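You operate a simulated robot arm through the tools that you are given. There is no shell and no other tool. Be economical: measure what you need, move in short steps, check, and stop when the job is done.

You run a simulated two-armed robot. Do the job below in one go: nothing can be reset, and whatever is moved stays where it is left.

TASK
Light two lanterns: red on the parcel table, yellow on the worktop under the wall cupboard. Set down upright: what you pick out.

Only the result counts: the job must be done as asked and must still hold three seconds after the hand-in. Knocking over, shifting, dropping, spilling or breaking anything else fails it.

THE ROBOT
Two 7-joint arms with two-finger parallel grippers on one trunk, on a base that drives. Base frame: it is fixed to the floor where the robot stands at the start and does not move with it; the origin is under the middle of the robot, x ahead of it, y to its left, z up. Units: cm, degrees, N and s.
The left shoulder is at the start at [5, 16.5, 125.5], the right one opposite. With the tool pointing down near the work surface each hand reaches from about 20 to 68 cm from the robot's upright axis, wherever it stands, measured 20 degrees to its own side. Places, roughly: parcel table top [-50, -110, 70]; worktop under the wall cupboard [40, 90, 90]. Payload 3.91 kg a hand.
The TCP of each hand is the grasp point between the finger pads, 3 cm short of the fingertips. In the tool frame z runs along the fingers and y along their closing line. The gripper opens to 11 cm. The fingers are 2 cm wide and 1 cm thick; the gripper's body (4.8 by 11.2 cm) begins 5.5 cm behind the TCP.
Orientation is told as [roll, pitch, yaw] about the base's x, y, z axes, in that order, counted from this pose: with the fingers straight down and closing along the base's y, the tool's x points along the base's -x, its y along +y and its z along -z.

THE INTERFACE
- The arms move only by the tool send_rows. It takes "left_moves", "right_moves" or both (then of equal length, played together; a hand with none holds still); each is a list of rows, each a list of 7 numbers: the shift along the base's x, y, z in cm, then the turn, a rotation vector about the base's x, y, z in degrees, then the opening, from 0 (shut) to 1 (fully open). In form: [[dx, dy, dz, wx, wy, wz, claw], ...]. A call has 1 to 8 rows; each row is the pose to reach, as a shift and turn from the pose commanded when the call began. A row lasts 0.2 s, in which the tool goes at most 5 cm and 8.6 degrees; a call with a longer step from one row to the next is refused whole, and so is a gripper value outside its range. Where a pose cannot be reached the arm comes as near as it can. A force on the tool above 40 N (or 10 N above the force at the start of the call, whichever is more), or a blocked arm, ends the call early, and 0.2 s more pass. The fingers move at their own pace (about 4.5 cm/s each) and stop on an object; they squeeze with about 40 N. The grip force told is the motor's: it shows also when the fingers shut on nothing. Time passes only in rows, and 0.2 s behind the last, so rows that repeat a pose let the fingers close. The reply holds the time, the measured pose of the TCP, the force on the tool along the base axes, the opening and the grip force, in the units named above and with some noise, with the torque about the TCP (base axes, N m) and any sound that the robot's microphone picked up.
- Cameras (640 x 400 px; columns grow to the right, rows downward): "scene" is now at [11.76, 2.37, 143.39]; the picture's right is [0.28, -0.96, 0.00], its down [-0.47, -0.14, -0.87] and it looks along [0.84, 0.25, -0.49] (base axes); focal length 225 px, centre (320, 200). "left" rides on the left gripper at [7.2, -1.7, -10.3] in its tool frame; the picture's right is [0.23, 0.97, 0.00], its down [-0.76, 0.18, -0.62] and it looks along [-0.61, 0.14, 0.78] (tool axes); focal length 222 px, centre (320, 200). "right" rides on the right gripper at [7.2, 1.7, -10.3] in its tool frame; the picture's right is [-0.23, 0.97, 0.00], its down [-0.76, -0.18, -0.62] and it looks along [-0.61, -0.14, 0.78] (tool axes); focal length 222 px, centre (320, 200). There is no depth. A picture from a camera that has moved, and an enlarged one, comes with that camera's place and axes in the base frame and with its lens.
- capture(camera): a new picture of that camera. It takes no simulated time.
- slide_trunk(by): slides the trunk up (or, below 0, down) by that many cm; the arms and the scene camera ride with it, the base frame stays. It gives what a move gives, with no picture.
- roll_base(legs): drives the robot by 1 to 6 legs, each [ahead, left, turn to the left] in cm, cm and degrees, along the robot's own axes; the way and the turn of a leg run together, so that a leg with both is an arc; at most 150 cm and 180 degrees a leg. The arms and the cameras ride along, it lands a little off, and it stops where it bumps. It gives what a move gives.
- aim_head(pan, tilt): turns the head with the scene camera to pan (to the left, within 80 degrees either way) and tilt (down, from -29 to 69), counted from straight ahead of the robot. It gives what a move gives.
- inspect(camera, box): a new picture of the part [left, top, right, bottom] of that camera's present view, enlarged. It takes no simulated time.
- job_done(): hands the job in; it is judged then, once.

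Work in short steps. Places have to be worked out from the pictures, the camera data and where the tool is seen: move nearer, look again, correct. Check each grasp and each placing, and mend what went wrong. You have 120 turns and 92 pictures in all, those below and enlarged ones among them. Open the grippers and draw the arms clear of the work before you hand the job in, unless the task says otherwise; then end with one line.

The tools are called after ">>>" as name(argument=value, ...) on one line, values as JSON. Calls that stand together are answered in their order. send_rows: Moves the arms, as the interface text tells. Its arguments: {"type":"object","properties":{"left_moves":{"type":"array","items":{"type":"array","items":{"type":"number"}}},"right_moves":{"type":"array","items":{"type":"array","items":{"type":"number"}}}},"required":[]} The other tools are called the same way: slide_trunk (by) slides the trunk up or down; roll_base (legs) drives the base; aim_head (pan, tilt) turns the head that bears the scene camera; capture (camera) takes a picture; inspect (camera, box) takes an enlarged picture of a part of a camera's view; job_done () hands the job in.

At the start:

```text
t: 0.0
left_ee_pos: [41.45, 37.07, 123.51]
left_ee_rot: [0.0, -0.1, 0.1]
left_wrist_force: [0.7, 0.0, -0.2]
left_torque: [0.02, -0.02, 0.0]
left_gripper_width: 10.98
left_gripper_force: 0.1
right_ee_pos: [28.45, -4.58, 123.69]
right_ee_rot: [-0.1, 0.1, 0.0]
right_wrist_force: [-0.1, 0.3, -0.1]
right_torque: [0.0, 0.03, 0.0]
right_gripper_width: 11.03
right_gripper_force: 0.0
trunk travel left (down, up): [-47.5, 2.8]
robot x, y, heading: [-0.0, 0.25, -0.1]
head pan, tilt: [16.3, 29.3]
```

scene: 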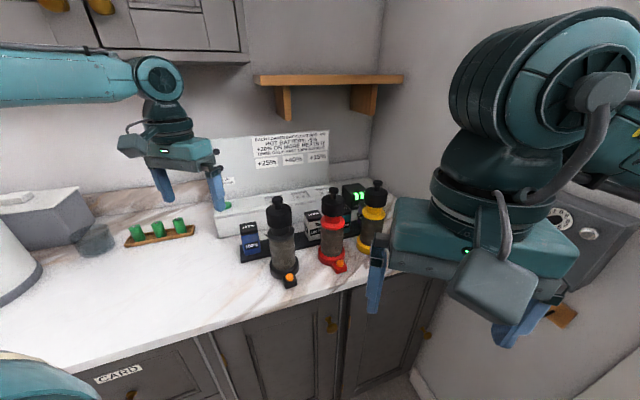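
right: 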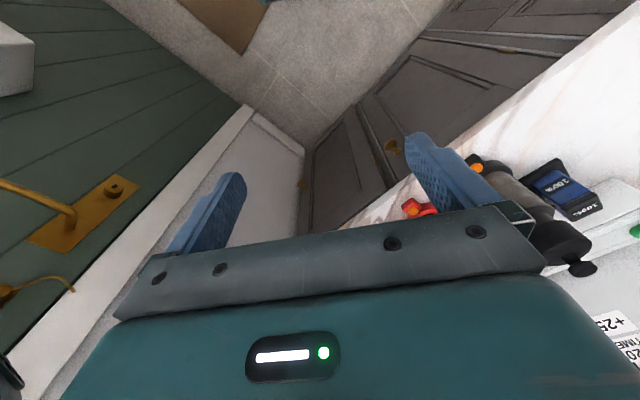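
left: 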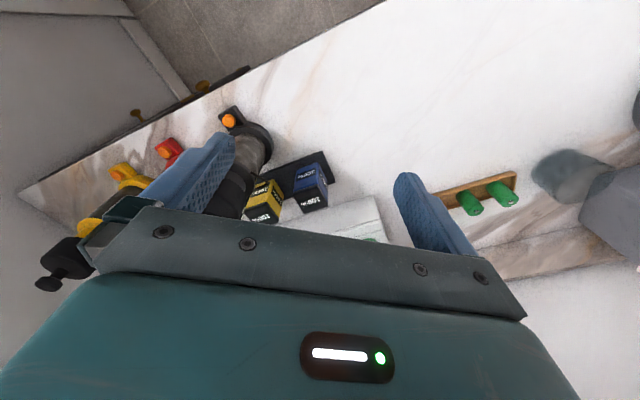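

I see three lanterns/bottles, battery blocks, and a notice on the wall. I'll enlarge the notice and the lantern group.

>>> inspect(camera="scene", box=[240, 120, 340, 182])

>>> inspect(camera="scene", box=[220, 170, 400, 290])

```text
6.40 times, centred on (290, 151) of scene
camera zoom: at [11.76, 2.37, 143.39], right [0.28, -0.96, 0.0], down [-0.47, -0.14, -0.87], along [0.84, 0.25, -0.49], focal length 1440 px, centre (512, 514)
```

zoom: 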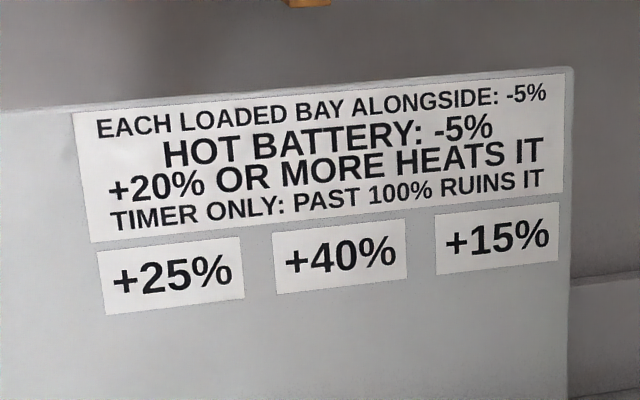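

```text
3.33 times, centred on (310, 230) of scene
camera zoom: at [11.76, 2.37, 143.39], right [0.28, -0.96, 0.0], down [-0.47, -0.14, -0.87], along [0.84, 0.25, -0.49], focal length 750 px, centre (353, 100)
```

zoom: 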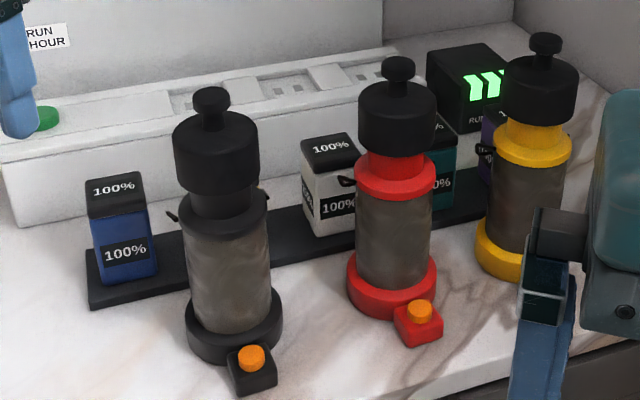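

The notice is about a charger with three bays. I'll zoom on the rest: batteries, bay slots, the RUN label, the green pegs, and the view from the left hand.

>>> inspect(camera="scene", box=[200, 165, 290, 221])

>>> inspect(camera="left", box=[220, 140, 400, 252])

>>> inspect(camera="scene", box=[300, 170, 400, 232])

>>> inspect(camera="scene", box=[0, 170, 230, 313])

```text
7.11 times, centred on (245, 193) of scene
camera zoom: at [11.76, 2.37, 143.39], right [0.28, -0.96, 0.0], down [-0.47, -0.14, -0.87], along [0.84, 0.25, -0.49], focal length 1601 px, centre (853, 250)
```

zoom: 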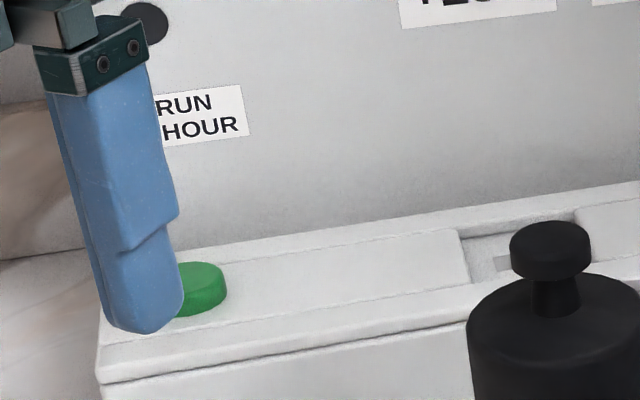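

```text
3.56 times, centred on (310, 196) of left
camera zoom: at [34.14, 35.29, 133.97], right [-0.23, 0.97, 0.0], down [0.76, 0.18, 0.62], along [0.61, 0.14, -0.78], focal length 790 px, centre (356, 214)
```

zoom: 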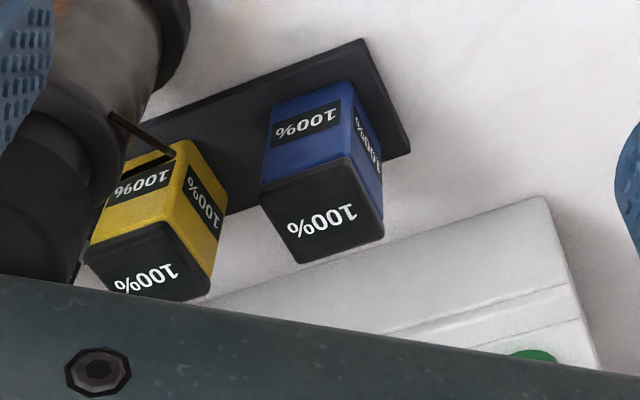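

```text
6.40 times, centred on (350, 201) of scene
camera zoom: at [11.76, 2.37, 143.39], right [0.28, -0.96, 0.0], down [-0.47, -0.14, -0.87], along [0.84, 0.25, -0.49], focal length 1440 px, centre (128, 194)
```

zoom: 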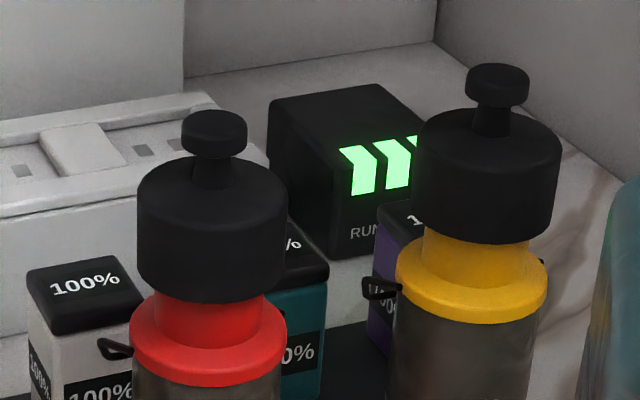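

```text
2.78 times, centred on (115, 242) of scene
camera zoom: at [11.76, 2.37, 143.39], right [0.28, -0.96, 0.0], down [-0.47, -0.14, -0.87], along [0.84, 0.25, -0.49], focal length 626 px, centre (890, 84)
```

zoom: 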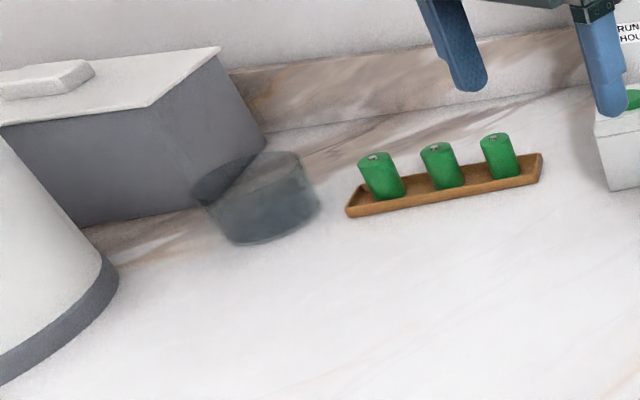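

All rack batteries visible say 100%. There is a drawer labelled CARD and a display box. I'll look around by turning the head.

>>> aim_head(pan=70, tilt=25)

>>> capture(camera="scene")

>>> aim_head(pan=-60, tilt=25)

>>> capture(camera="scene")

>>> aim_head(pan=20, tilt=60)

>>> capture(camera="scene")

```text
t: 1.2
left_ee_pos: [41.37, 37.08, 123.5]
left_ee_rot: [0.0, 0.0, 0.1]
left_wrist_force: [0.0, 0.1, 0.3]
left_torque: [-0.01, 0.02, 0.01]
left_gripper_width: 10.99
left_gripper_force: 0.1
right_ee_pos: [28.48, -4.63, 123.74]
right_ee_rot: [0.1, 0.1, -0.1]
right_wrist_force: [0.0, -0.3, -0.4]
right_torque: [0.03, 0.02, 0.01]
right_gripper_width: 11.0
right_gripper_force: 0.1
trunk travel left (down, up): [-47.5, 2.8]
robot x, y, heading: [-0.15, 0.24, -0.1]
head pan, tilt: [70.0, 25.0]
```

```text
82 pictures are left
camera scene: at [6.22, 8.48, 144.08], right [0.94, -0.34, 0.0], down [-0.14, -0.4, -0.91], along [0.31, 0.85, -0.42], focal length 225 px, centre (320, 200)
```

scene: 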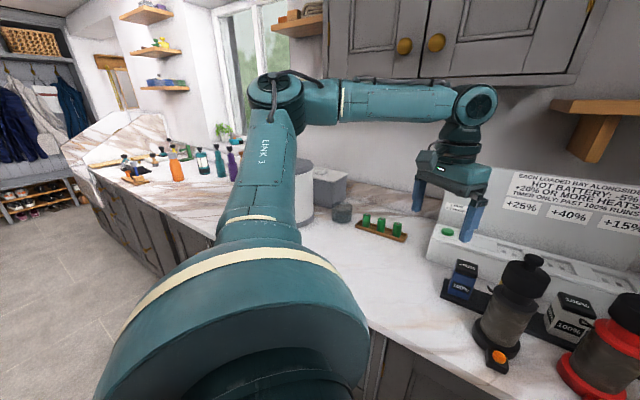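

```text
t: 3.3
left_ee_pos: [41.45, 37.04, 123.56]
left_ee_rot: [-0.1, 0.0, 0.1]
left_wrist_force: [-0.7, -0.2, 0.4]
left_torque: [0.01, -0.04, -0.03]
left_gripper_width: 11.0
left_gripper_force: 0.0
right_ee_pos: [28.44, -4.43, 123.73]
right_ee_rot: [0.0, 0.2, 0.1]
right_wrist_force: [-0.1, 0.3, 0.4]
right_torque: [0.0, -0.01, -0.02]
right_gripper_width: 11.0
right_gripper_force: 0.0
trunk travel left (down, up): [-47.5, 2.8]
robot x, y, heading: [0.07, 0.11, -0.1]
head pan, tilt: [-60.0, 25.0]
```

```text
81 pictures are left
camera scene: at [7.67, -8.16, 144.08], right [-0.87, -0.5, 0.0], down [-0.21, 0.37, -0.91], along [0.45, -0.78, -0.42], focal length 225 px, centre (320, 200)
```

scene: 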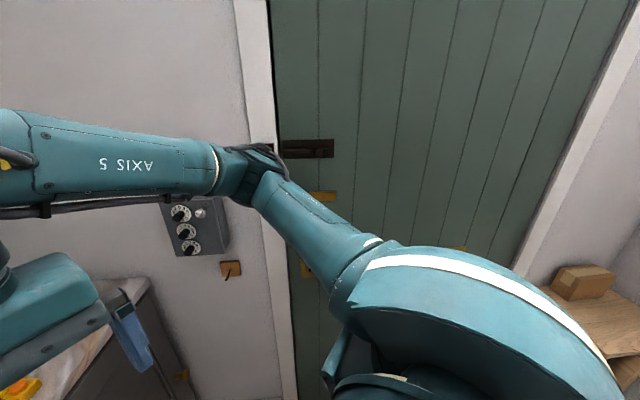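

```text
t: 4.9
left_ee_pos: [41.43, 37.11, 123.65]
left_ee_rot: [-0.1, -0.1, 0.1]
left_wrist_force: [-0.5, -0.2, 0.2]
left_torque: [0.0, -0.01, -0.03]
left_gripper_width: 11.01
left_gripper_force: 0.1
right_ee_pos: [28.48, -4.68, 123.72]
right_ee_rot: [0.0, 0.0, 0.1]
right_wrist_force: [0.6, 0.3, -0.4]
right_torque: [0.03, -0.04, 0.0]
right_gripper_width: 10.98
right_gripper_force: 0.1
trunk travel left (down, up): [-47.5, 2.8]
robot x, y, heading: [-0.02, -0.03, -0.0]
head pan, tilt: [20.0, 60.0]
```

```text
80 pictures are left
camera scene: at [9.33, 2.09, 139.08], right [0.34, -0.94, 0.0], down [-0.81, -0.3, -0.5], along [0.47, 0.17, -0.87], focal length 225 px, centre (320, 200)
```

scene: 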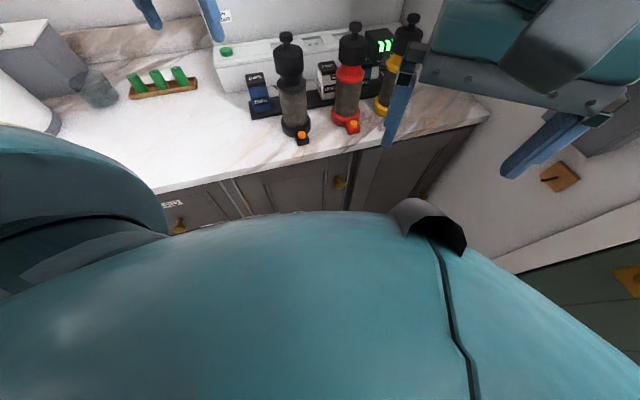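

The right arm blocks the view of the yellow lantern and the wall dial panel. I'll lift it and draw it back, then look again.

>>> send_rows(right_moves=[[0, 0, 5, 0, 0, 0, 1], [-2, -2, 9, 0, 0, 0, 1], [-4, -6, 11, 0, 0, 0, 1], [-6, -10, 11, 0, 0, 0, 1], [-7, -14, 11, 0, 0, 0, 1], [-8, -18, 11, 0, 0, 0, 1]])

>>> aim_head(pan=5, tilt=30)

>>> capture(camera="scene")

```text
t: 5.5
left_ee_pos: [41.32, 37.04, 123.57]
left_ee_rot: [-0.1, -0.1, 0.2]
left_wrist_force: [0.2, -0.8, -0.2]
left_torque: [0.01, -0.03, 0.01]
left_gripper_width: 10.98
left_gripper_force: 0.0
right_ee_pos: [27.32, -6.95, 131.27]
right_ee_rot: [-0.8, 0.1, -1.2]
right_wrist_force: [6.2, 3.3, -13.8]
right_torque: [-0.77, -0.23, -0.39]
right_gripper_width: 11.02
right_gripper_force: 0.0
trunk travel left (down, up): [-47.5, 2.8]
robot x, y, heading: [0.19, 0.06, 0.2]
head pan, tilt: [20.0, 60.0]
stopped in row 3 (right hand): the force on the tool passed its limit (the readings are from after the stop); the commanded pose is now the measured one
```

```text
t: 6.4
left_ee_pos: [41.43, 37.13, 123.49]
left_ee_rot: [0.0, 0.1, 0.1]
left_wrist_force: [-0.3, 0.1, 0.5]
left_torque: [0.02, 0.01, -0.01]
left_gripper_width: 11.01
left_gripper_force: 0.2
right_ee_pos: [27.2, -6.69, 131.58]
right_ee_rot: [-0.8, 0.1, -1.1]
right_wrist_force: [0.4, 0.6, 0.6]
right_torque: [0.01, 0.0, 0.05]
right_gripper_width: 11.0
right_gripper_force: 0.0
trunk travel left (down, up): [-47.5, 2.8]
robot x, y, heading: [-0.33, 0.32, -0.2]
head pan, tilt: [5.0, 30.0]
```

```text
79 pictures are left
camera scene: at [12.08, 0.62, 143.28], right [0.09, -1.0, 0.0], down [-0.5, -0.04, -0.87], along [0.86, 0.08, -0.5], focal length 225 px, centre (320, 200)
```

scene: 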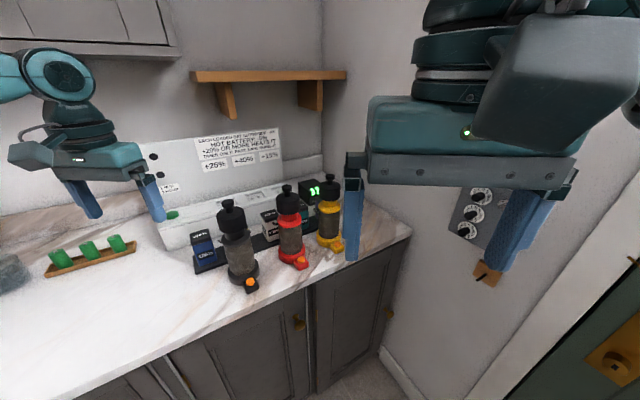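

The right elbow likely touched the side wall; I won't push that way again. Now the dial panel, clip and display box are visible, so I'll zoom in.

>>> inspect(camera="scene", box=[440, 180, 560, 295])

>>> inspect(camera="scene", box=[140, 130, 350, 290])

>>> inspect(camera="scene", box=[290, 165, 350, 202])

```text
3.48 times, centred on (500, 238) of scene
camera zoom: at [12.08, 0.62, 143.28], right [0.09, -1.0, 0.0], down [-0.5, -0.04, -0.87], along [0.86, 0.08, -0.5], focal length 783 px, centre (-306, 70)
```

zoom: 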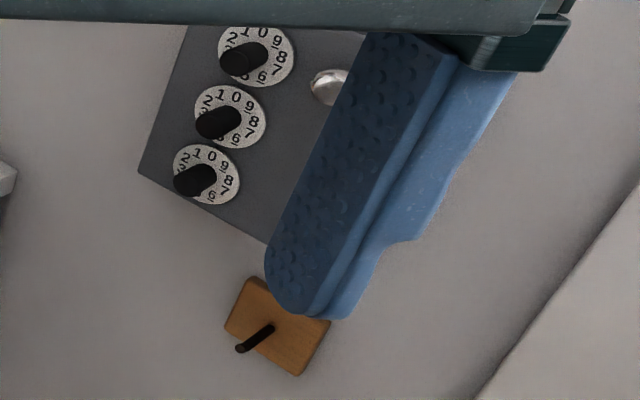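

```text
2.50 times, centred on (245, 210) of scene
camera zoom: at [12.08, 0.62, 143.28], right [0.09, -1.0, 0.0], down [-0.5, -0.04, -0.87], along [0.86, 0.08, -0.5], focal length 563 px, centre (508, 175)
```

zoom: 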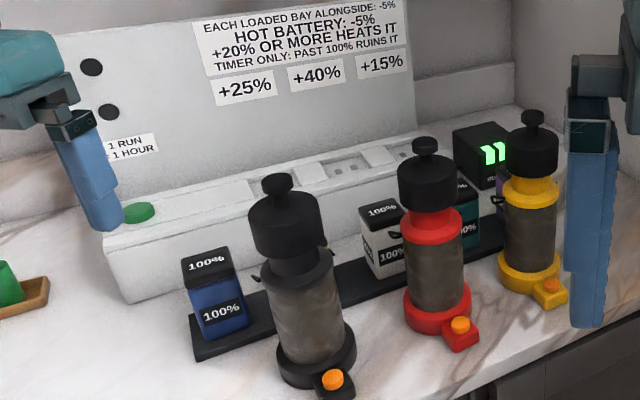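

```text
10.67 times, centred on (320, 184) of scene
camera zoom: at [12.08, 0.62, 143.28], right [0.09, -1.0, 0.0], down [-0.5, -0.04, -0.87], along [0.86, 0.08, -0.5], focal length 2401 px, centre (320, 376)
```

zoom: 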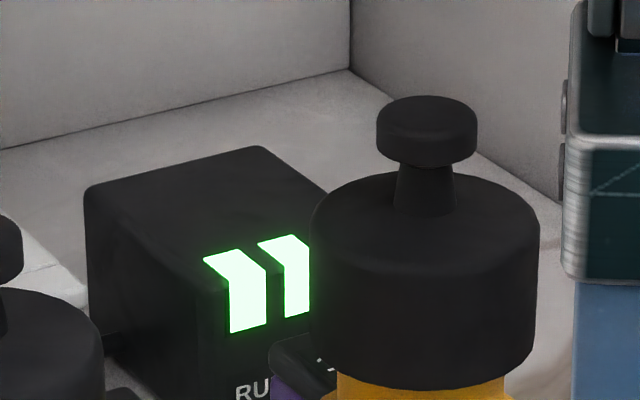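

Display says something like "RUNS left", and the charger note "1 RUN = +1 HOUR". The CARD drawer seems at about [22, 51, 87]; the counter edge runs ~36° rotated to me. I'll turn to face the counter, back off a little, and look at the drawers.

>>> roll_base(legs=[[0, 0, 36.5], [-12, 0, 0]])

>>> aim_head(pan=0, tilt=45)

>>> capture(camera="scene")

```text
t: 9.4
left_ee_pos: [1.2, 47.21, 123.56]
left_ee_rot: [0.0, -0.1, 36.9]
left_wrist_force: [-1.0, -0.5, 0.2]
left_torque: [-0.01, -0.02, -0.03]
left_gripper_width: 10.99
left_gripper_force: 0.0
right_ee_pos: [15.93, 3.61, 131.53]
right_ee_rot: [-0.8, 0.0, 35.8]
right_wrist_force: [-0.3, -0.4, -0.3]
right_torque: [0.03, 0.03, 0.01]
right_gripper_width: 10.97
right_gripper_force: 0.1
trunk travel left (down, up): [-47.5, 2.8]
robot x, y, heading: [-9.65, -7.09, 36.9]
head pan, tilt: [5.0, 30.0]
```

```text
t: 10.2
left_ee_pos: [1.31, 47.2, 123.41]
left_ee_rot: [0.0, -0.1, 36.9]
left_wrist_force: [-0.9, 0.5, -0.9]
left_torque: [-0.03, 0.0, -0.02]
left_gripper_width: 11.03
left_gripper_force: 0.0
right_ee_pos: [16.18, 3.69, 131.52]
right_ee_rot: [-0.6, 0.0, 35.8]
right_wrist_force: [-0.2, 1.4, 0.2]
right_torque: [0.01, -0.03, 0.0]
right_gripper_width: 11.0
right_gripper_force: 0.0
trunk travel left (down, up): [-47.5, 2.8]
robot x, y, heading: [-9.52, -7.83, 36.9]
head pan, tilt: [0.0, 45.0]
```

```text
75 pictures are left
camera scene: at [-0.74, -0.81, 141.03], right [0.6, -0.8, 0.0], down [-0.57, -0.42, -0.71], along [0.57, 0.42, -0.71], focal length 225 px, centre (320, 200)
```

scene: 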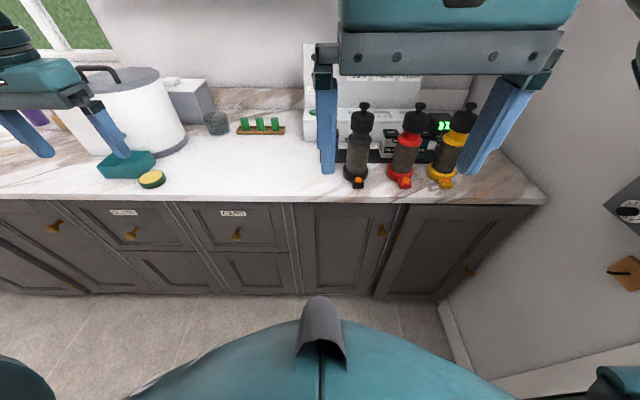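

Now squarely facing. I'll read the two drawer labels.

>>> inspect(camera="scene", box=[80, 195, 290, 300])

>>> inspect(camera="scene", box=[300, 70, 500, 195])

```text
3.05 times, centred on (185, 248) of scene
camera zoom: at [-0.74, -0.81, 141.03], right [0.6, -0.8, 0.0], down [-0.57, -0.42, -0.71], along [0.57, 0.42, -0.71], focal length 686 px, centre (731, 55)
```

zoom: 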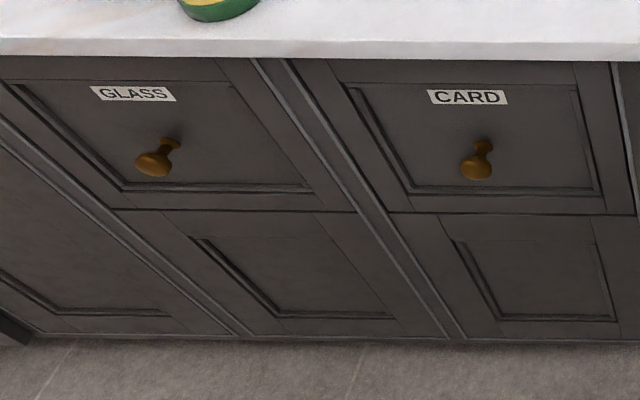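

```text
3.20 times, centred on (400, 132) of scene
camera zoom: at [-0.74, -0.81, 141.03], right [0.6, -0.8, 0.0], down [-0.57, -0.42, -0.71], along [0.57, 0.42, -0.71], focal length 720 px, centre (64, 416)
```

zoom: 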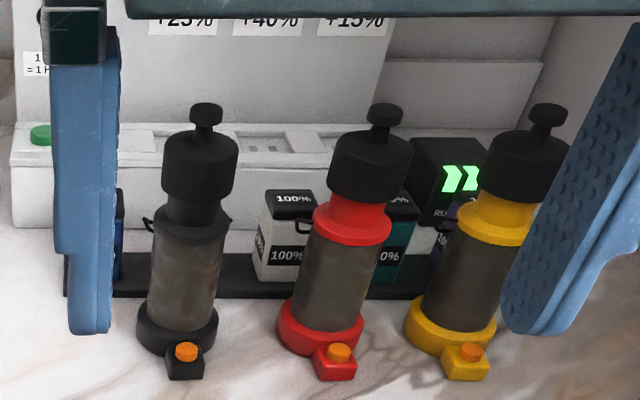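

The drawers are just GLASS / CARD recycling, so not relevant. I need to read all five batteries, hidden behind the lanterns; I'll bring the left hand camera across at height to look at them.

>>> send_rows(left_moves=[[2, -2, 3, 0, 0, -3, 1], [5, -5, 5, 0, 0, -7, 1], [8, -8, 7, 0, 0, -11, 1], [11, -11, 8, 0, 0, -15, 1], [14, -14, 8, 0, 0, -20, 1], [17, -17, 8, 0, 0, -24, 1], [19.4, -19.2, 8, 0, 0, -28, 1]])

>>> capture(camera="left")

```text
t: 11.8
left_ee_pos: [15.63, 31.86, 133.6]
left_ee_rot: [-0.2, -0.2, 9.1]
left_wrist_force: [-0.3, 0.2, 0.0]
left_torque: [-0.02, -0.02, 0.01]
left_gripper_width: 10.98
left_gripper_force: 0.0
left hand out of reach, approached as far as the arm can: row 6, 7
right_ee_pos: [16.11, 3.65, 131.61]
right_ee_rot: [-0.8, 0.0, 35.8]
right_wrist_force: [-0.4, 0.4, 0.2]
right_torque: [0.01, 0.0, -0.02]
right_gripper_width: 11.02
right_gripper_force: 0.1
trunk travel left (down, up): [-47.5, 2.8]
robot x, y, heading: [-9.98, -7.64, 37.0]
head pan, tilt: [0.0, 45.0]
```

```text
72 pictures are left
camera left: at [8.78, 29.02, 144.09], right [-0.38, 0.93, 0.0], down [0.72, 0.3, 0.62], along [0.58, 0.23, -0.78], focal length 222 px, centre (320, 200)
```

left: 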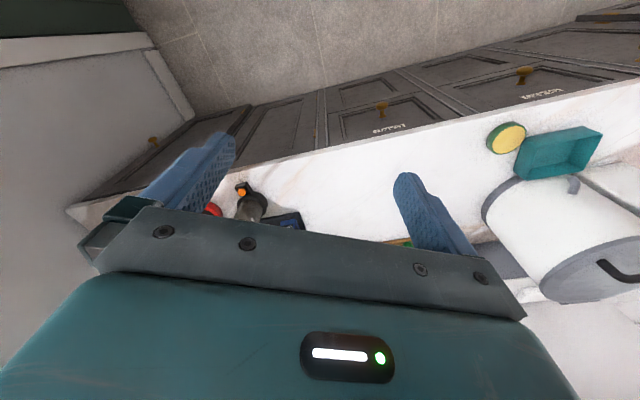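

The hand camera only sees back toward me. Instead I'll drive left and look diagonally between the lanterns with the head.

>>> roll_base(legs=[[0, 30, 0]])

>>> aim_head(pan=-35, tilt=30)

>>> capture(camera="scene")

```text
t: 13.8
left_ee_pos: [-2.13, 55.6, 133.67]
left_ee_rot: [0.0, 0.0, 9.2]
left_wrist_force: [0.1, -0.4, -0.4]
left_torque: [-0.02, 0.01, 0.0]
left_gripper_width: 11.0
left_gripper_force: 0.0
right_ee_pos: [-1.7, 27.17, 131.59]
right_ee_rot: [-0.8, 0.1, 35.9]
right_wrist_force: [0.5, -0.8, 0.3]
right_torque: [-0.03, -0.05, 0.04]
right_gripper_width: 10.98
right_gripper_force: 0.1
trunk travel left (down, up): [-47.5, 2.8]
robot x, y, heading: [-27.47, 16.24, 37.0]
head pan, tilt: [0.0, 45.0]
```

```text
t: 14.8
left_ee_pos: [-2.04, 55.36, 133.78]
left_ee_rot: [-0.1, 0.0, 9.2]
left_wrist_force: [-1.2, 0.1, 0.4]
left_torque: [0.0, 0.0, 0.0]
left_gripper_width: 11.0
left_gripper_force: 0.1
right_ee_pos: [-1.61, 27.24, 131.57]
right_ee_rot: [-0.7, 0.1, 35.9]
right_wrist_force: [0.2, -0.4, -0.1]
right_torque: [-0.02, 0.02, -0.01]
right_gripper_width: 11.0
right_gripper_force: 0.0
trunk travel left (down, up): [-47.5, 2.8]
robot x, y, heading: [-27.57, 16.41, 36.7]
head pan, tilt: [-35.0, 30.0]
```

```text
71 pictures are left
camera scene: at [-15.89, 18.18, 143.28], right [0.03, -1.0, 0.0], down [-0.5, -0.02, -0.87], along [0.87, 0.03, -0.5], focal length 225 px, centre (320, 200)
```

scene: 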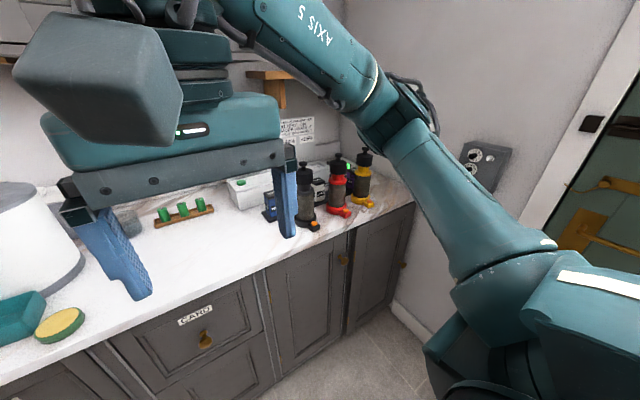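

>>> inspect(camera="scene", box=[285, 140, 385, 240])

```text
4.00 times, centred on (335, 190) of scene
camera zoom: at [-15.89, 18.18, 143.28], right [0.03, -1.0, 0.0], down [-0.5, -0.02, -0.87], along [0.87, 0.03, -0.5], focal length 900 px, centre (260, 240)
```

zoom: 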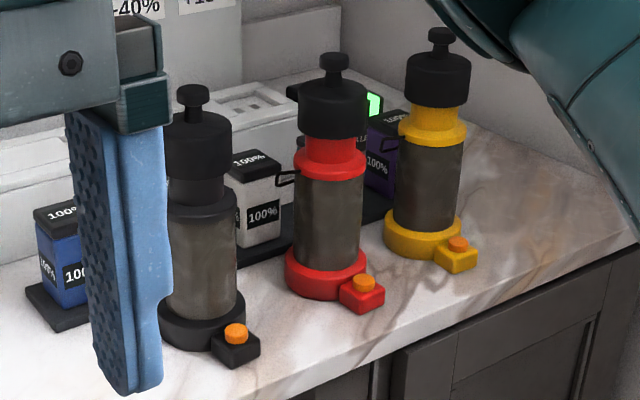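

Blue, white, purple read 100%; teal and yellow remain. I'll drive back to roughly the start spot facing the counter, then use the right hand camera above the batteries.

>>> roll_base(legs=[[0, -28, 0], [8, 0, 0]])

>>> send_rows(left_moves=[[-2, 3, 0, 0, 0, 4, 1], [-5, 6, 0, 0, 0, 8, 1], [-7, 10, 0, 0, 0, 15, 1], [-10, 14, 0, 0, 0, 21, 1], [-13, 17, 0, 0, 0, 28, 1], [-15, 20, 0, 0, 0, 28, 1]])

>>> aim_head(pan=0, tilt=40)

```text
t: 17.4
left_ee_pos: [20.75, 38.17, 133.73]
left_ee_rot: [-0.2, -0.1, 9.0]
left_wrist_force: [0.8, 0.3, -0.9]
left_torque: [-0.02, 0.01, 0.0]
left_gripper_width: 10.99
left_gripper_force: 0.2
right_ee_pos: [21.11, 10.09, 131.58]
right_ee_rot: [-0.6, 0.2, 35.6]
right_wrist_force: [-0.1, 0.2, -0.7]
right_torque: [-0.01, 0.01, 0.02]
right_gripper_width: 10.99
right_gripper_force: 0.0
trunk travel left (down, up): [-47.5, 2.8]
robot x, y, heading: [-5.02, -0.89, 36.6]
head pan, tilt: [-35.0, 30.0]
```

```text
t: 18.8
left_ee_pos: [5.55, 58.16, 133.91]
left_ee_rot: [-0.2, -0.1, 37.2]
left_wrist_force: [-0.2, -0.4, -0.6]
left_torque: [0.01, -0.05, -0.03]
left_gripper_width: 11.03
left_gripper_force: 0.1
right_ee_pos: [21.12, 10.09, 131.46]
right_ee_rot: [-0.7, 0.0, 35.8]
right_wrist_force: [-1.0, -0.8, 0.0]
right_torque: [0.02, -0.01, 0.0]
right_gripper_width: 11.01
right_gripper_force: 0.1
trunk travel left (down, up): [-47.5, 2.8]
robot x, y, heading: [-4.96, -1.19, 36.8]
head pan, tilt: [-35.0, 30.0]
```

```text
t: 19.8
left_ee_pos: [5.64, 57.96, 133.9]
left_ee_rot: [0.0, -0.1, 37.1]
left_wrist_force: [0.0, -0.1, 0.1]
left_torque: [0.0, 0.01, -0.02]
left_gripper_width: 11.01
left_gripper_force: 0.0
right_ee_pos: [21.09, 10.04, 131.57]
right_ee_rot: [-0.7, 0.0, 35.7]
right_wrist_force: [0.1, 0.1, -0.2]
right_torque: [-0.02, 0.02, 0.01]
right_gripper_width: 10.99
right_gripper_force: 0.0
trunk travel left (down, up): [-47.5, 2.8]
robot x, y, heading: [-5.01, -0.54, 36.7]
head pan, tilt: [0.0, 40.0]
```

Right hand goes forward over the lanterns at z≈134 (lantern tops ≈118).

>>> send_rows(right_moves=[[4.3, 0.8, 1, 0, 0, 0, 1], [8.7, 1.7, 2, 0, 0, 0, 1], [13, 2.5, 3, 0, 0, 0, 1], [17.4, 3.4, 3, 0, 0, 0, 1], [21.8, 4.2, 3, 0, 0, 0, 1], [26.2, 5.1, 3, 0, 0, 0, 1], [30.5, 6, 3, 0, 0, 0, 1], [34.9, 6.8, 3, 0, 0, 0, 1]])

>>> capture(camera="right")

>>> capture(camera="scene")

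```text
t: 21.6
left_ee_pos: [5.51, 58.12, 133.81]
left_ee_rot: [-0.1, -0.1, 37.1]
left_wrist_force: [0.6, 0.0, 0.6]
left_torque: [-0.04, 0.01, -0.02]
left_gripper_width: 11.0
left_gripper_force: 0.0
right_ee_pos: [55.71, 16.98, 134.55]
right_ee_rot: [-0.9, -0.1, 35.9]
right_wrist_force: [0.1, 0.1, 0.5]
right_torque: [0.0, 0.01, 0.03]
right_gripper_width: 10.99
right_gripper_force: 0.1
right hand out of reach, approached as far as the arm can: row 8
trunk travel left (down, up): [-47.5, 2.8]
robot x, y, heading: [-4.95, -0.96, 37.0]
head pan, tilt: [0.0, 40.0]
```

```text
69 pictures are left
camera right: at [48.76, 14.15, 144.87], right [-0.39, 0.92, -0.01], down [0.72, 0.31, 0.63], along [0.58, 0.23, -0.78], focal length 222 px, centre (320, 200)
```

right: 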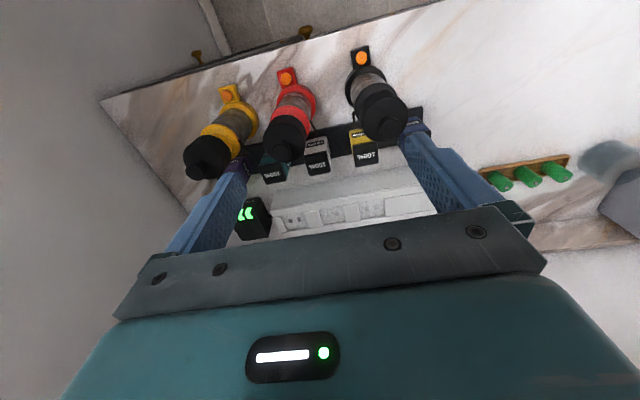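

```text
68 pictures are left
camera scene: at [4.49, 5.92, 141.74], right [0.6, -0.8, 0.0], down [-0.51, -0.39, -0.77], along [0.61, 0.46, -0.64], focal length 225 px, centre (320, 200)
```

scene: 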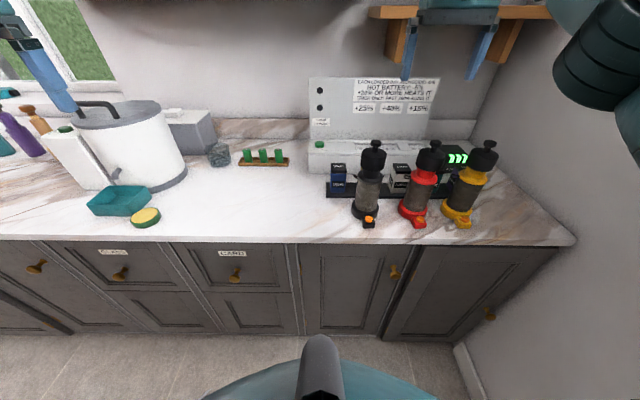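

Good views. Zooming in both: batteries from above, and the display (three chevrons).

>>> inspect(camera="right", box=[225, 110, 435, 240])

>>> inspect(camera="scene", box=[300, 70, 500, 195])

>>> inspect(camera="right", box=[240, 130, 330, 186])

```text
3.05 times, centred on (330, 175) of right
camera zoom: at [48.76, 14.15, 144.87], right [-0.39, 0.92, -0.01], down [0.72, 0.31, 0.63], along [0.58, 0.23, -0.78], focal length 677 px, centre (290, 276)
```

zoom: 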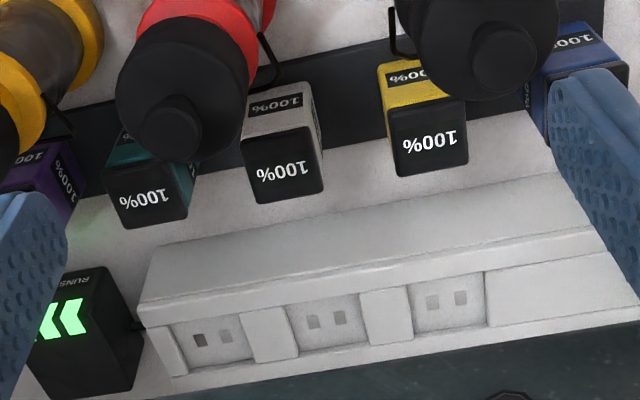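

```text
3.20 times, centred on (400, 132) of scene
camera zoom: at [4.49, 5.92, 141.74], right [0.6, -0.8, 0.0], down [-0.51, -0.39, -0.77], along [0.61, 0.46, -0.64], focal length 720 px, centre (64, 416)
```

zoom: 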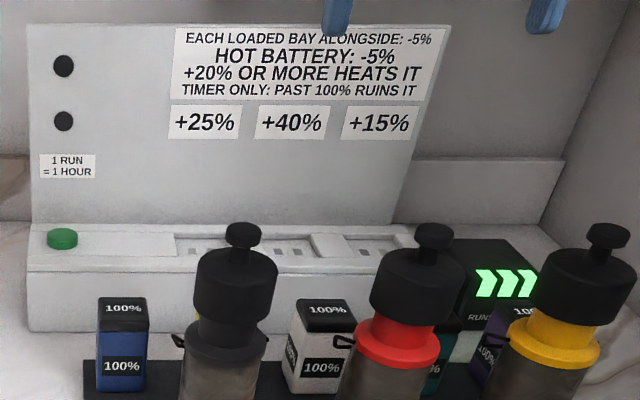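

```text
7.11 times, centred on (285, 158) of right
camera zoom: at [48.76, 14.15, 144.87], right [-0.39, 0.92, -0.01], down [0.72, 0.31, 0.63], along [0.58, 0.23, -0.78], focal length 1580 px, centre (569, 499)
```

zoom: 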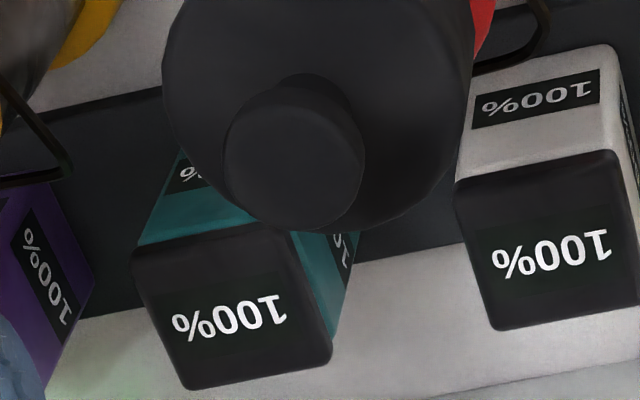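

All five batteries read 100%, so nothing needs charging. Now I look closely at the lanterns to see how they open/switch and whether they already hold a battery.

>>> inspect(camera="scene", box=[340, 130, 505, 233])

>>> inspect(camera="right", box=[180, 40, 420, 190])

```text
3.88 times, centred on (422, 182) of scene
camera zoom: at [4.49, 5.92, 141.74], right [0.6, -0.8, 0.0], down [-0.51, -0.39, -0.77], along [0.61, 0.46, -0.64], focal length 873 px, centre (-78, 272)
```

zoom: 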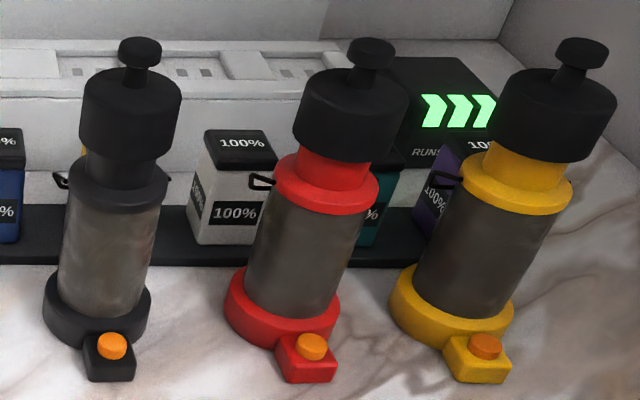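

```text
2.67 times, centred on (300, 115) of right
camera zoom: at [48.76, 14.15, 144.87], right [-0.39, 0.92, -0.01], down [0.72, 0.31, 0.63], along [0.58, 0.23, -0.78], focal length 592 px, centre (373, 427)
```

zoom: 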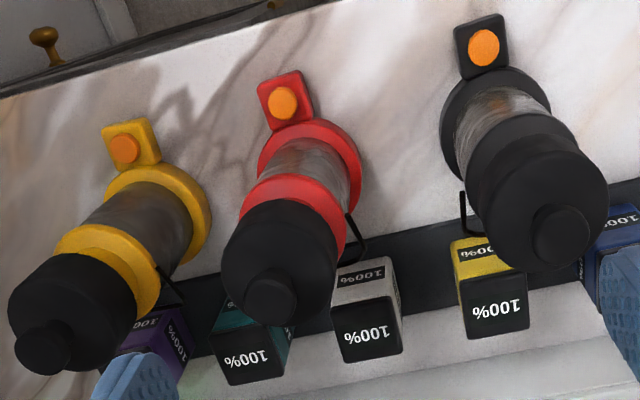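

The orange parts are push buttons on small front boxes, one per lantern, facing me. I'll draw the right hand back from the shelf, move the base right and slightly forward, then test the red button.

>>> send_rows(right_moves=[[-4, -3, 0, 0, 0, 0, 1], [-8, -6, 0, 0, 0, 0, 0.6], [-12, -9, 0, 0, 0, 0, 0.3], [-16, -12, 0, 0, 0, 0, 0], [-20, -15, -3, 0, 0, 0, 0]])

>>> roll_base(legs=[[0, -14, 0], [8, 0, 0]])

>>> capture(camera="scene")

```text
refused: row 5 steps farther than a row can; nothing moved
```

```text
t: 23.6
left_ee_pos: [19.62, 51.86, 133.92]
left_ee_rot: [-0.1, -0.1, 37.3]
left_wrist_force: [-0.8, 0.1, 0.2]
left_torque: [-0.03, 0.03, 0.0]
left_gripper_width: 11.02
left_gripper_force: 0.0
right_ee_pos: [69.97, 10.84, 134.5]
right_ee_rot: [-0.7, 0.1, 36.0]
right_wrist_force: [0.5, 0.1, -0.1]
right_torque: [0.02, 0.06, -0.01]
right_gripper_width: 11.0
right_gripper_force: 0.0
trunk travel left (down, up): [-47.5, 2.8]
robot x, y, heading: [9.32, -7.35, 37.2]
head pan, tilt: [0.0, 40.0]
```

```text
62 pictures are left
camera scene: at [18.75, -0.28, 141.74], right [0.6, -0.8, 0.0], down [-0.51, -0.39, -0.77], along [0.61, 0.46, -0.64], focal length 225 px, centre (320, 200)
```

scene: 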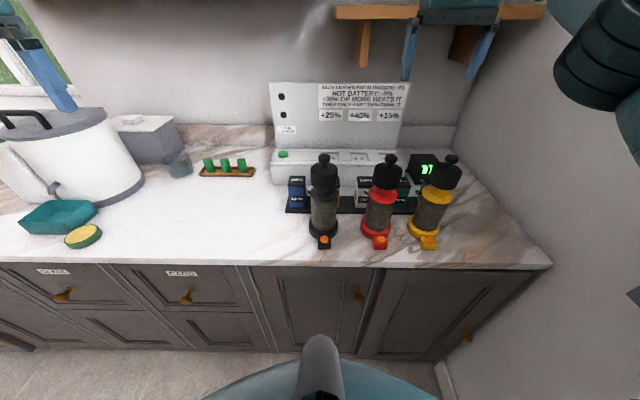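

The batch went out of order but it was harmless. Now retract the right hand back from the shelf and shut the fingers.

>>> send_rows(right_moves=[[-3.8, -2.9, 0, 0, 0, 0, 1], [-7.6, -5.7, 0, 0, 0, 0, 0.7], [-11.4, -8.6, 0, 0, 0, 0, 0.3], [-15.2, -11.4, 0, 0, 0, 0, 0], [-19, -14.3, 0, 0, 0, 0, 0], [-22.8, -17.1, 0, 0, 0, 0, 0]])

```text
t: 24.9
left_ee_pos: [19.38, 51.88, 134.02]
left_ee_rot: [-0.2, -0.3, 37.3]
left_wrist_force: [-0.6, 0.2, -0.5]
left_torque: [-0.02, 0.02, 0.01]
left_gripper_width: 10.99
left_gripper_force: 0.0
right_ee_pos: [47.06, -6.11, 134.34]
right_ee_rot: [-0.8, -0.1, 35.9]
right_wrist_force: [0.5, 0.8, 0.6]
right_torque: [0.0, -0.04, 0.0]
right_gripper_width: 0.53
right_gripper_force: 0.1
trunk travel left (down, up): [-47.5, 2.8]
robot x, y, heading: [9.51, -6.77, 37.0]
head pan, tilt: [0.0, 40.0]
```

Tilt the right hand 40° forward and lower it to in front of the red lantern's button box.

>>> send_rows(right_moves=[[0.4, 1.7, -3.7, 4, -5.3, 0, 0], [0.8, 3.4, -7.4, 8, -10.7, 0, 0], [1.2, 5.1, -11.1, 12, -16, 0, 0], [1.6, 6.8, -14.8, 16, -21.3, 0, 0], [2, 8.5, -18.5, 20, -26.7, 0, 0], [2.4, 10.2, -22.3, 24, -32, 0, 0]])

>>> capture(camera="right")

>>> capture(camera="scene")

```text
t: 26.4
left_ee_pos: [19.55, 52.02, 133.85]
left_ee_rot: [-0.1, -0.1, 37.4]
left_wrist_force: [-0.2, -0.3, 0.7]
left_torque: [-0.02, -0.05, 0.04]
left_gripper_width: 10.98
left_gripper_force: 0.0
right_ee_pos: [49.29, 4.08, 112.14]
right_ee_rot: [0.1, -40.1, 35.7]
right_wrist_force: [-0.1, -0.2, -0.6]
right_torque: [0.02, 0.0, -0.02]
right_gripper_width: 0.0
right_gripper_force: 37.7
trunk travel left (down, up): [-47.5, 2.8]
robot x, y, heading: [9.46, -7.03, 37.1]
head pan, tilt: [0.0, 40.0]
```

```text
61 pictures are left
camera right: at [38.34, -1.56, 115.55], right [-0.43, 0.89, 0.15], down [0.25, -0.04, 0.97], along [0.87, 0.45, -0.21], focal length 222 px, centre (320, 200)
```

right: 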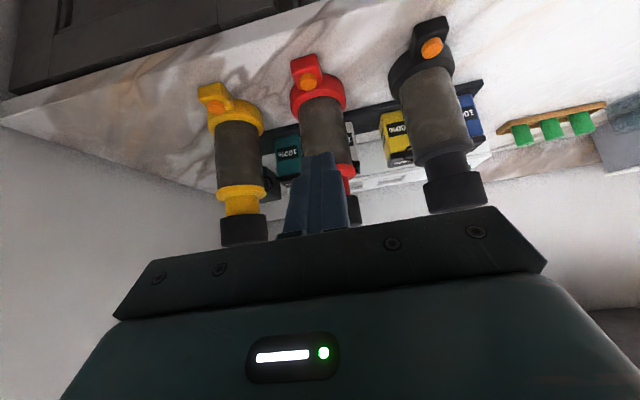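

```text
60 pictures are left
camera scene: at [18.71, -0.29, 141.75], right [0.6, -0.8, 0.0], down [-0.51, -0.39, -0.77], along [0.61, 0.46, -0.64], focal length 225 px, centre (320, 200)
```

scene: 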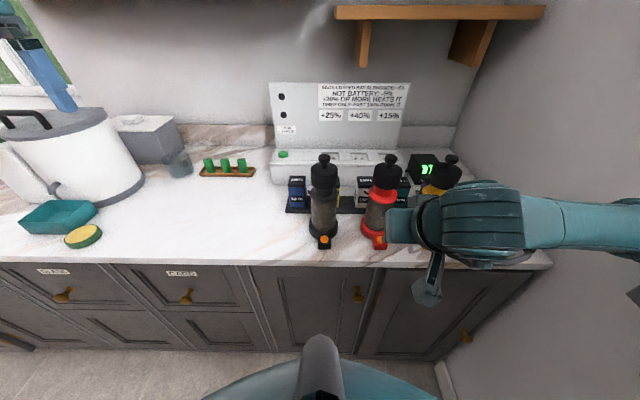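

The right camera puts the red button at ≈(57.5, 9.5, 97). I move the closed fingertips to just above it.

>>> send_rows(right_moves=[[2.2, 1.5, -3.2, 0, 0, 0, 0], [4.4, 3, -6.2, 0, 0, 0, 0], [6.6, 4.5, -9, 0, 0, 0, 0]])

>>> inspect(camera="right", box=[220, 20, 420, 220])

>>> inspect(camera="scene", box=[340, 150, 460, 270])

```text
t: 27.1
left_ee_pos: [19.59, 51.96, 133.78]
left_ee_rot: [-0.1, -0.1, 37.3]
left_wrist_force: [0.3, 0.8, 0.4]
left_torque: [0.0, -0.02, -0.01]
left_gripper_width: 11.01
left_gripper_force: 0.1
right_ee_pos: [56.46, 8.5, 103.37]
right_ee_rot: [0.0, -40.0, 35.8]
right_wrist_force: [-0.1, -0.3, 0.1]
right_torque: [-0.01, 0.01, 0.02]
right_gripper_width: 0.02
right_gripper_force: 37.6
trunk travel left (down, up): [-47.5, 2.8]
robot x, y, heading: [9.29, -6.63, 37.0]
head pan, tilt: [0.0, 40.0]
```

```text
2.00 times, centred on (320, 120) of right
camera zoom: at [45.47, 2.73, 106.73], right [-0.43, 0.89, 0.15], down [0.25, -0.04, 0.97], along [0.87, 0.45, -0.21], focal length 444 px, centre (320, 360)
```

zoom: 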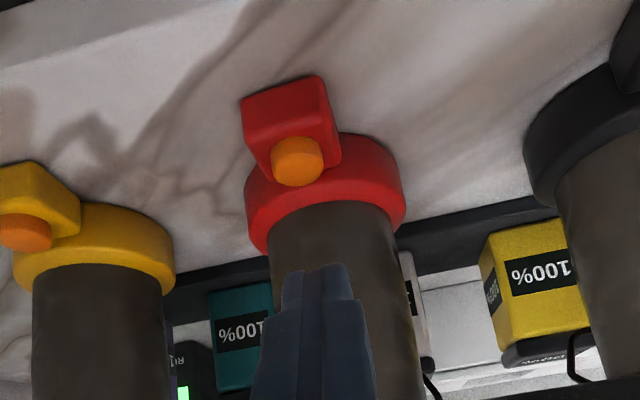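

```text
3.33 times, centred on (400, 210) of scene
camera zoom: at [18.74, -0.29, 141.75], right [0.6, -0.8, 0.0], down [-0.51, -0.39, -0.77], along [0.61, 0.46, -0.64], focal length 750 px, centre (53, 167)
```

zoom: 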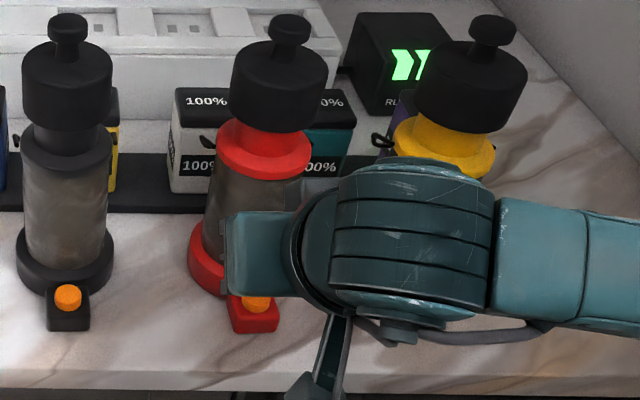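

Fingertip is about 4 cm above the red button, half a cm too far forward. Descend slowly with small steps.

>>> send_rows(right_moves=[[-0.4, -0.3, -1.5, 0, 0, 0, 0], [-0.4, -0.3, -2.7, 0, 0, 0, 0], [-0.4, -0.3, -3.4, 0, 0, 0, 0], [-0.4, -0.3, -4, 0, 0, 0, 0]])

>>> inspect(camera="right", box=[220, 20, 420, 220])

```text
t: 28.1
left_ee_pos: [19.65, 52.04, 133.79]
left_ee_rot: [-0.1, -0.2, 37.3]
left_wrist_force: [-0.1, -0.5, 0.0]
left_torque: [0.01, -0.01, 0.01]
left_gripper_width: 11.01
left_gripper_force: 0.1
right_ee_pos: [55.57, 8.12, 99.13]
right_ee_rot: [0.1, -40.0, 35.7]
right_wrist_force: [-0.7, -0.7, -0.3]
right_torque: [-0.01, 0.0, 0.0]
right_gripper_width: 0.0
right_gripper_force: 37.5
trunk travel left (down, up): [-47.5, 2.8]
robot x, y, heading: [9.75, -6.63, 37.3]
head pan, tilt: [0.0, 40.0]
```

```text
2.00 times, centred on (320, 120) of right
camera zoom: at [44.77, 2.38, 102.43], right [-0.43, 0.89, 0.15], down [0.25, -0.04, 0.97], along [0.87, 0.45, -0.21], focal length 444 px, centre (320, 360)
```

zoom: 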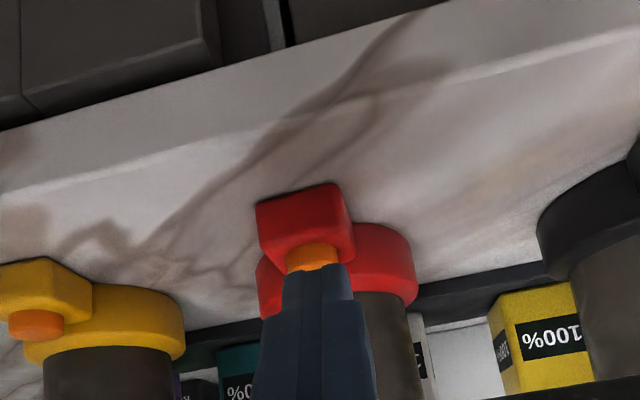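

No contact yet; the tip is just over the button. Continue down.

>>> send_rows(right_moves=[[0, 0, -0.6, 0, 0, 0, 0], [0, 0, -1.2, 0, 0, 0, 0], [0, 0, -1.8, 0, 0, 0, 0], [0, 0, -2.2, 0, 0, 0, 0]])

>>> inspect(camera="right", box=[220, 20, 420, 220])

```text
t: 29.1
left_ee_pos: [19.49, 51.83, 133.94]
left_ee_rot: [-0.1, -0.2, 37.3]
left_wrist_force: [0.5, -0.2, -0.3]
left_torque: [0.02, 0.0, 0.01]
left_gripper_width: 11.0
left_gripper_force: 0.0
right_ee_pos: [55.71, 8.22, 96.99]
right_ee_rot: [0.0, -40.0, 35.6]
right_wrist_force: [0.1, 1.2, 0.5]
right_torque: [0.01, 0.02, 0.03]
right_gripper_width: 0.0
right_gripper_force: 37.7
trunk travel left (down, up): [-47.5, 2.8]
robot x, y, heading: [9.52, -7.29, 37.0]
head pan, tilt: [0.0, 40.0]
```

```text
2.00 times, centred on (320, 120) of right
camera zoom: at [44.72, 2.41, 100.29], right [-0.43, 0.89, 0.15], down [0.25, -0.04, 0.97], along [0.87, 0.45, -0.21], focal length 444 px, centre (320, 360)
```

zoom: 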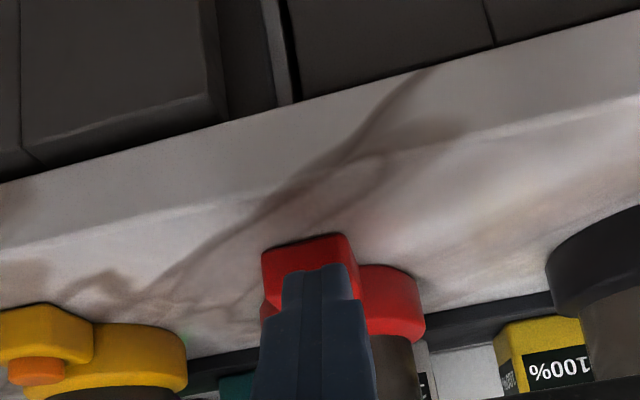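

>>> inspect(camera="scene", box=[340, 190, 440, 270])

```text
5.00 times, centred on (390, 230) of scene
camera zoom: at [18.68, -0.32, 141.75], right [0.6, -0.8, 0.0], down [-0.51, -0.39, -0.77], along [0.61, 0.46, -0.64], focal length 1125 px, centre (-30, 50)
```

zoom: 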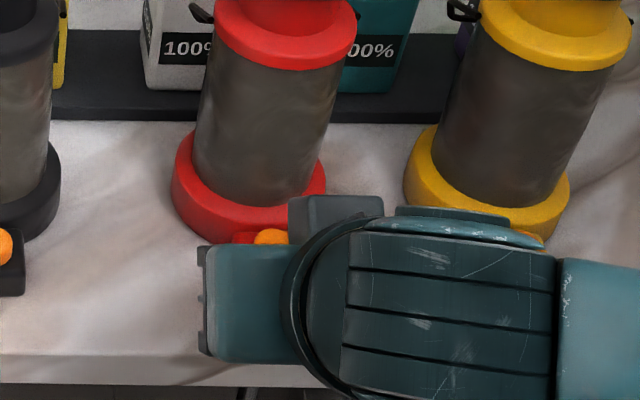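

Reconciling both cameras, the button is at about (59.5, 10.4, 95): I was short. Raise, shift forward, then press.

>>> send_rows(right_moves=[[-1, -0.8, 2, 0, 0, 0, 0], [0, 0, 4, 0, 0, 0, 0], [2.2, 1.2, 4, 0, 0, 0, 0], [2.2, 1.2, 3, 0, 0, 0, 0], [2.2, 1.2, 2, 0, 0, 0, 0], [2.2, 1.2, 1.4, 0, 0, 0, 0], [2.2, 1.2, 0.8, 0, 0, 0, 0], [2.2, 1.2, 0.3, 0, 0, 0, 0]])

>>> inspect(camera="right", box=[220, 20, 420, 220])

```text
t: 30.9
left_ee_pos: [19.43, 51.9, 133.81]
left_ee_rot: [-0.2, -0.2, 37.4]
left_wrist_force: [0.2, -0.1, 0.2]
left_torque: [-0.01, 0.01, 0.0]
left_gripper_width: 10.99
left_gripper_force: 0.0
right_ee_pos: [58.0, 9.34, 97.51]
right_ee_rot: [0.0, -40.1, 35.7]
right_wrist_force: [-0.8, -0.5, 2.1]
right_torque: [0.0, 0.01, -0.01]
right_gripper_width: 0.01
right_gripper_force: 37.7
trunk travel left (down, up): [-47.5, 2.8]
robot x, y, heading: [9.68, -6.95, 36.9]
head pan, tilt: [0.0, 40.0]
heard: click
```

```text
2.00 times, centred on (320, 120) of right
camera zoom: at [47.05, 3.6, 100.75], right [-0.43, 0.89, 0.15], down [0.25, -0.04, 0.97], along [0.87, 0.45, -0.21], focal length 444 px, centre (320, 360)
```

zoom: 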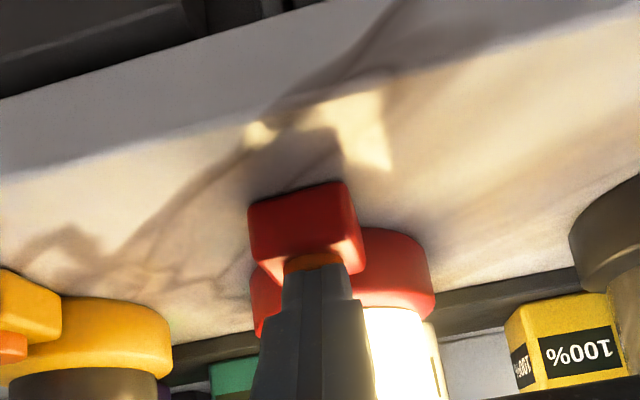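

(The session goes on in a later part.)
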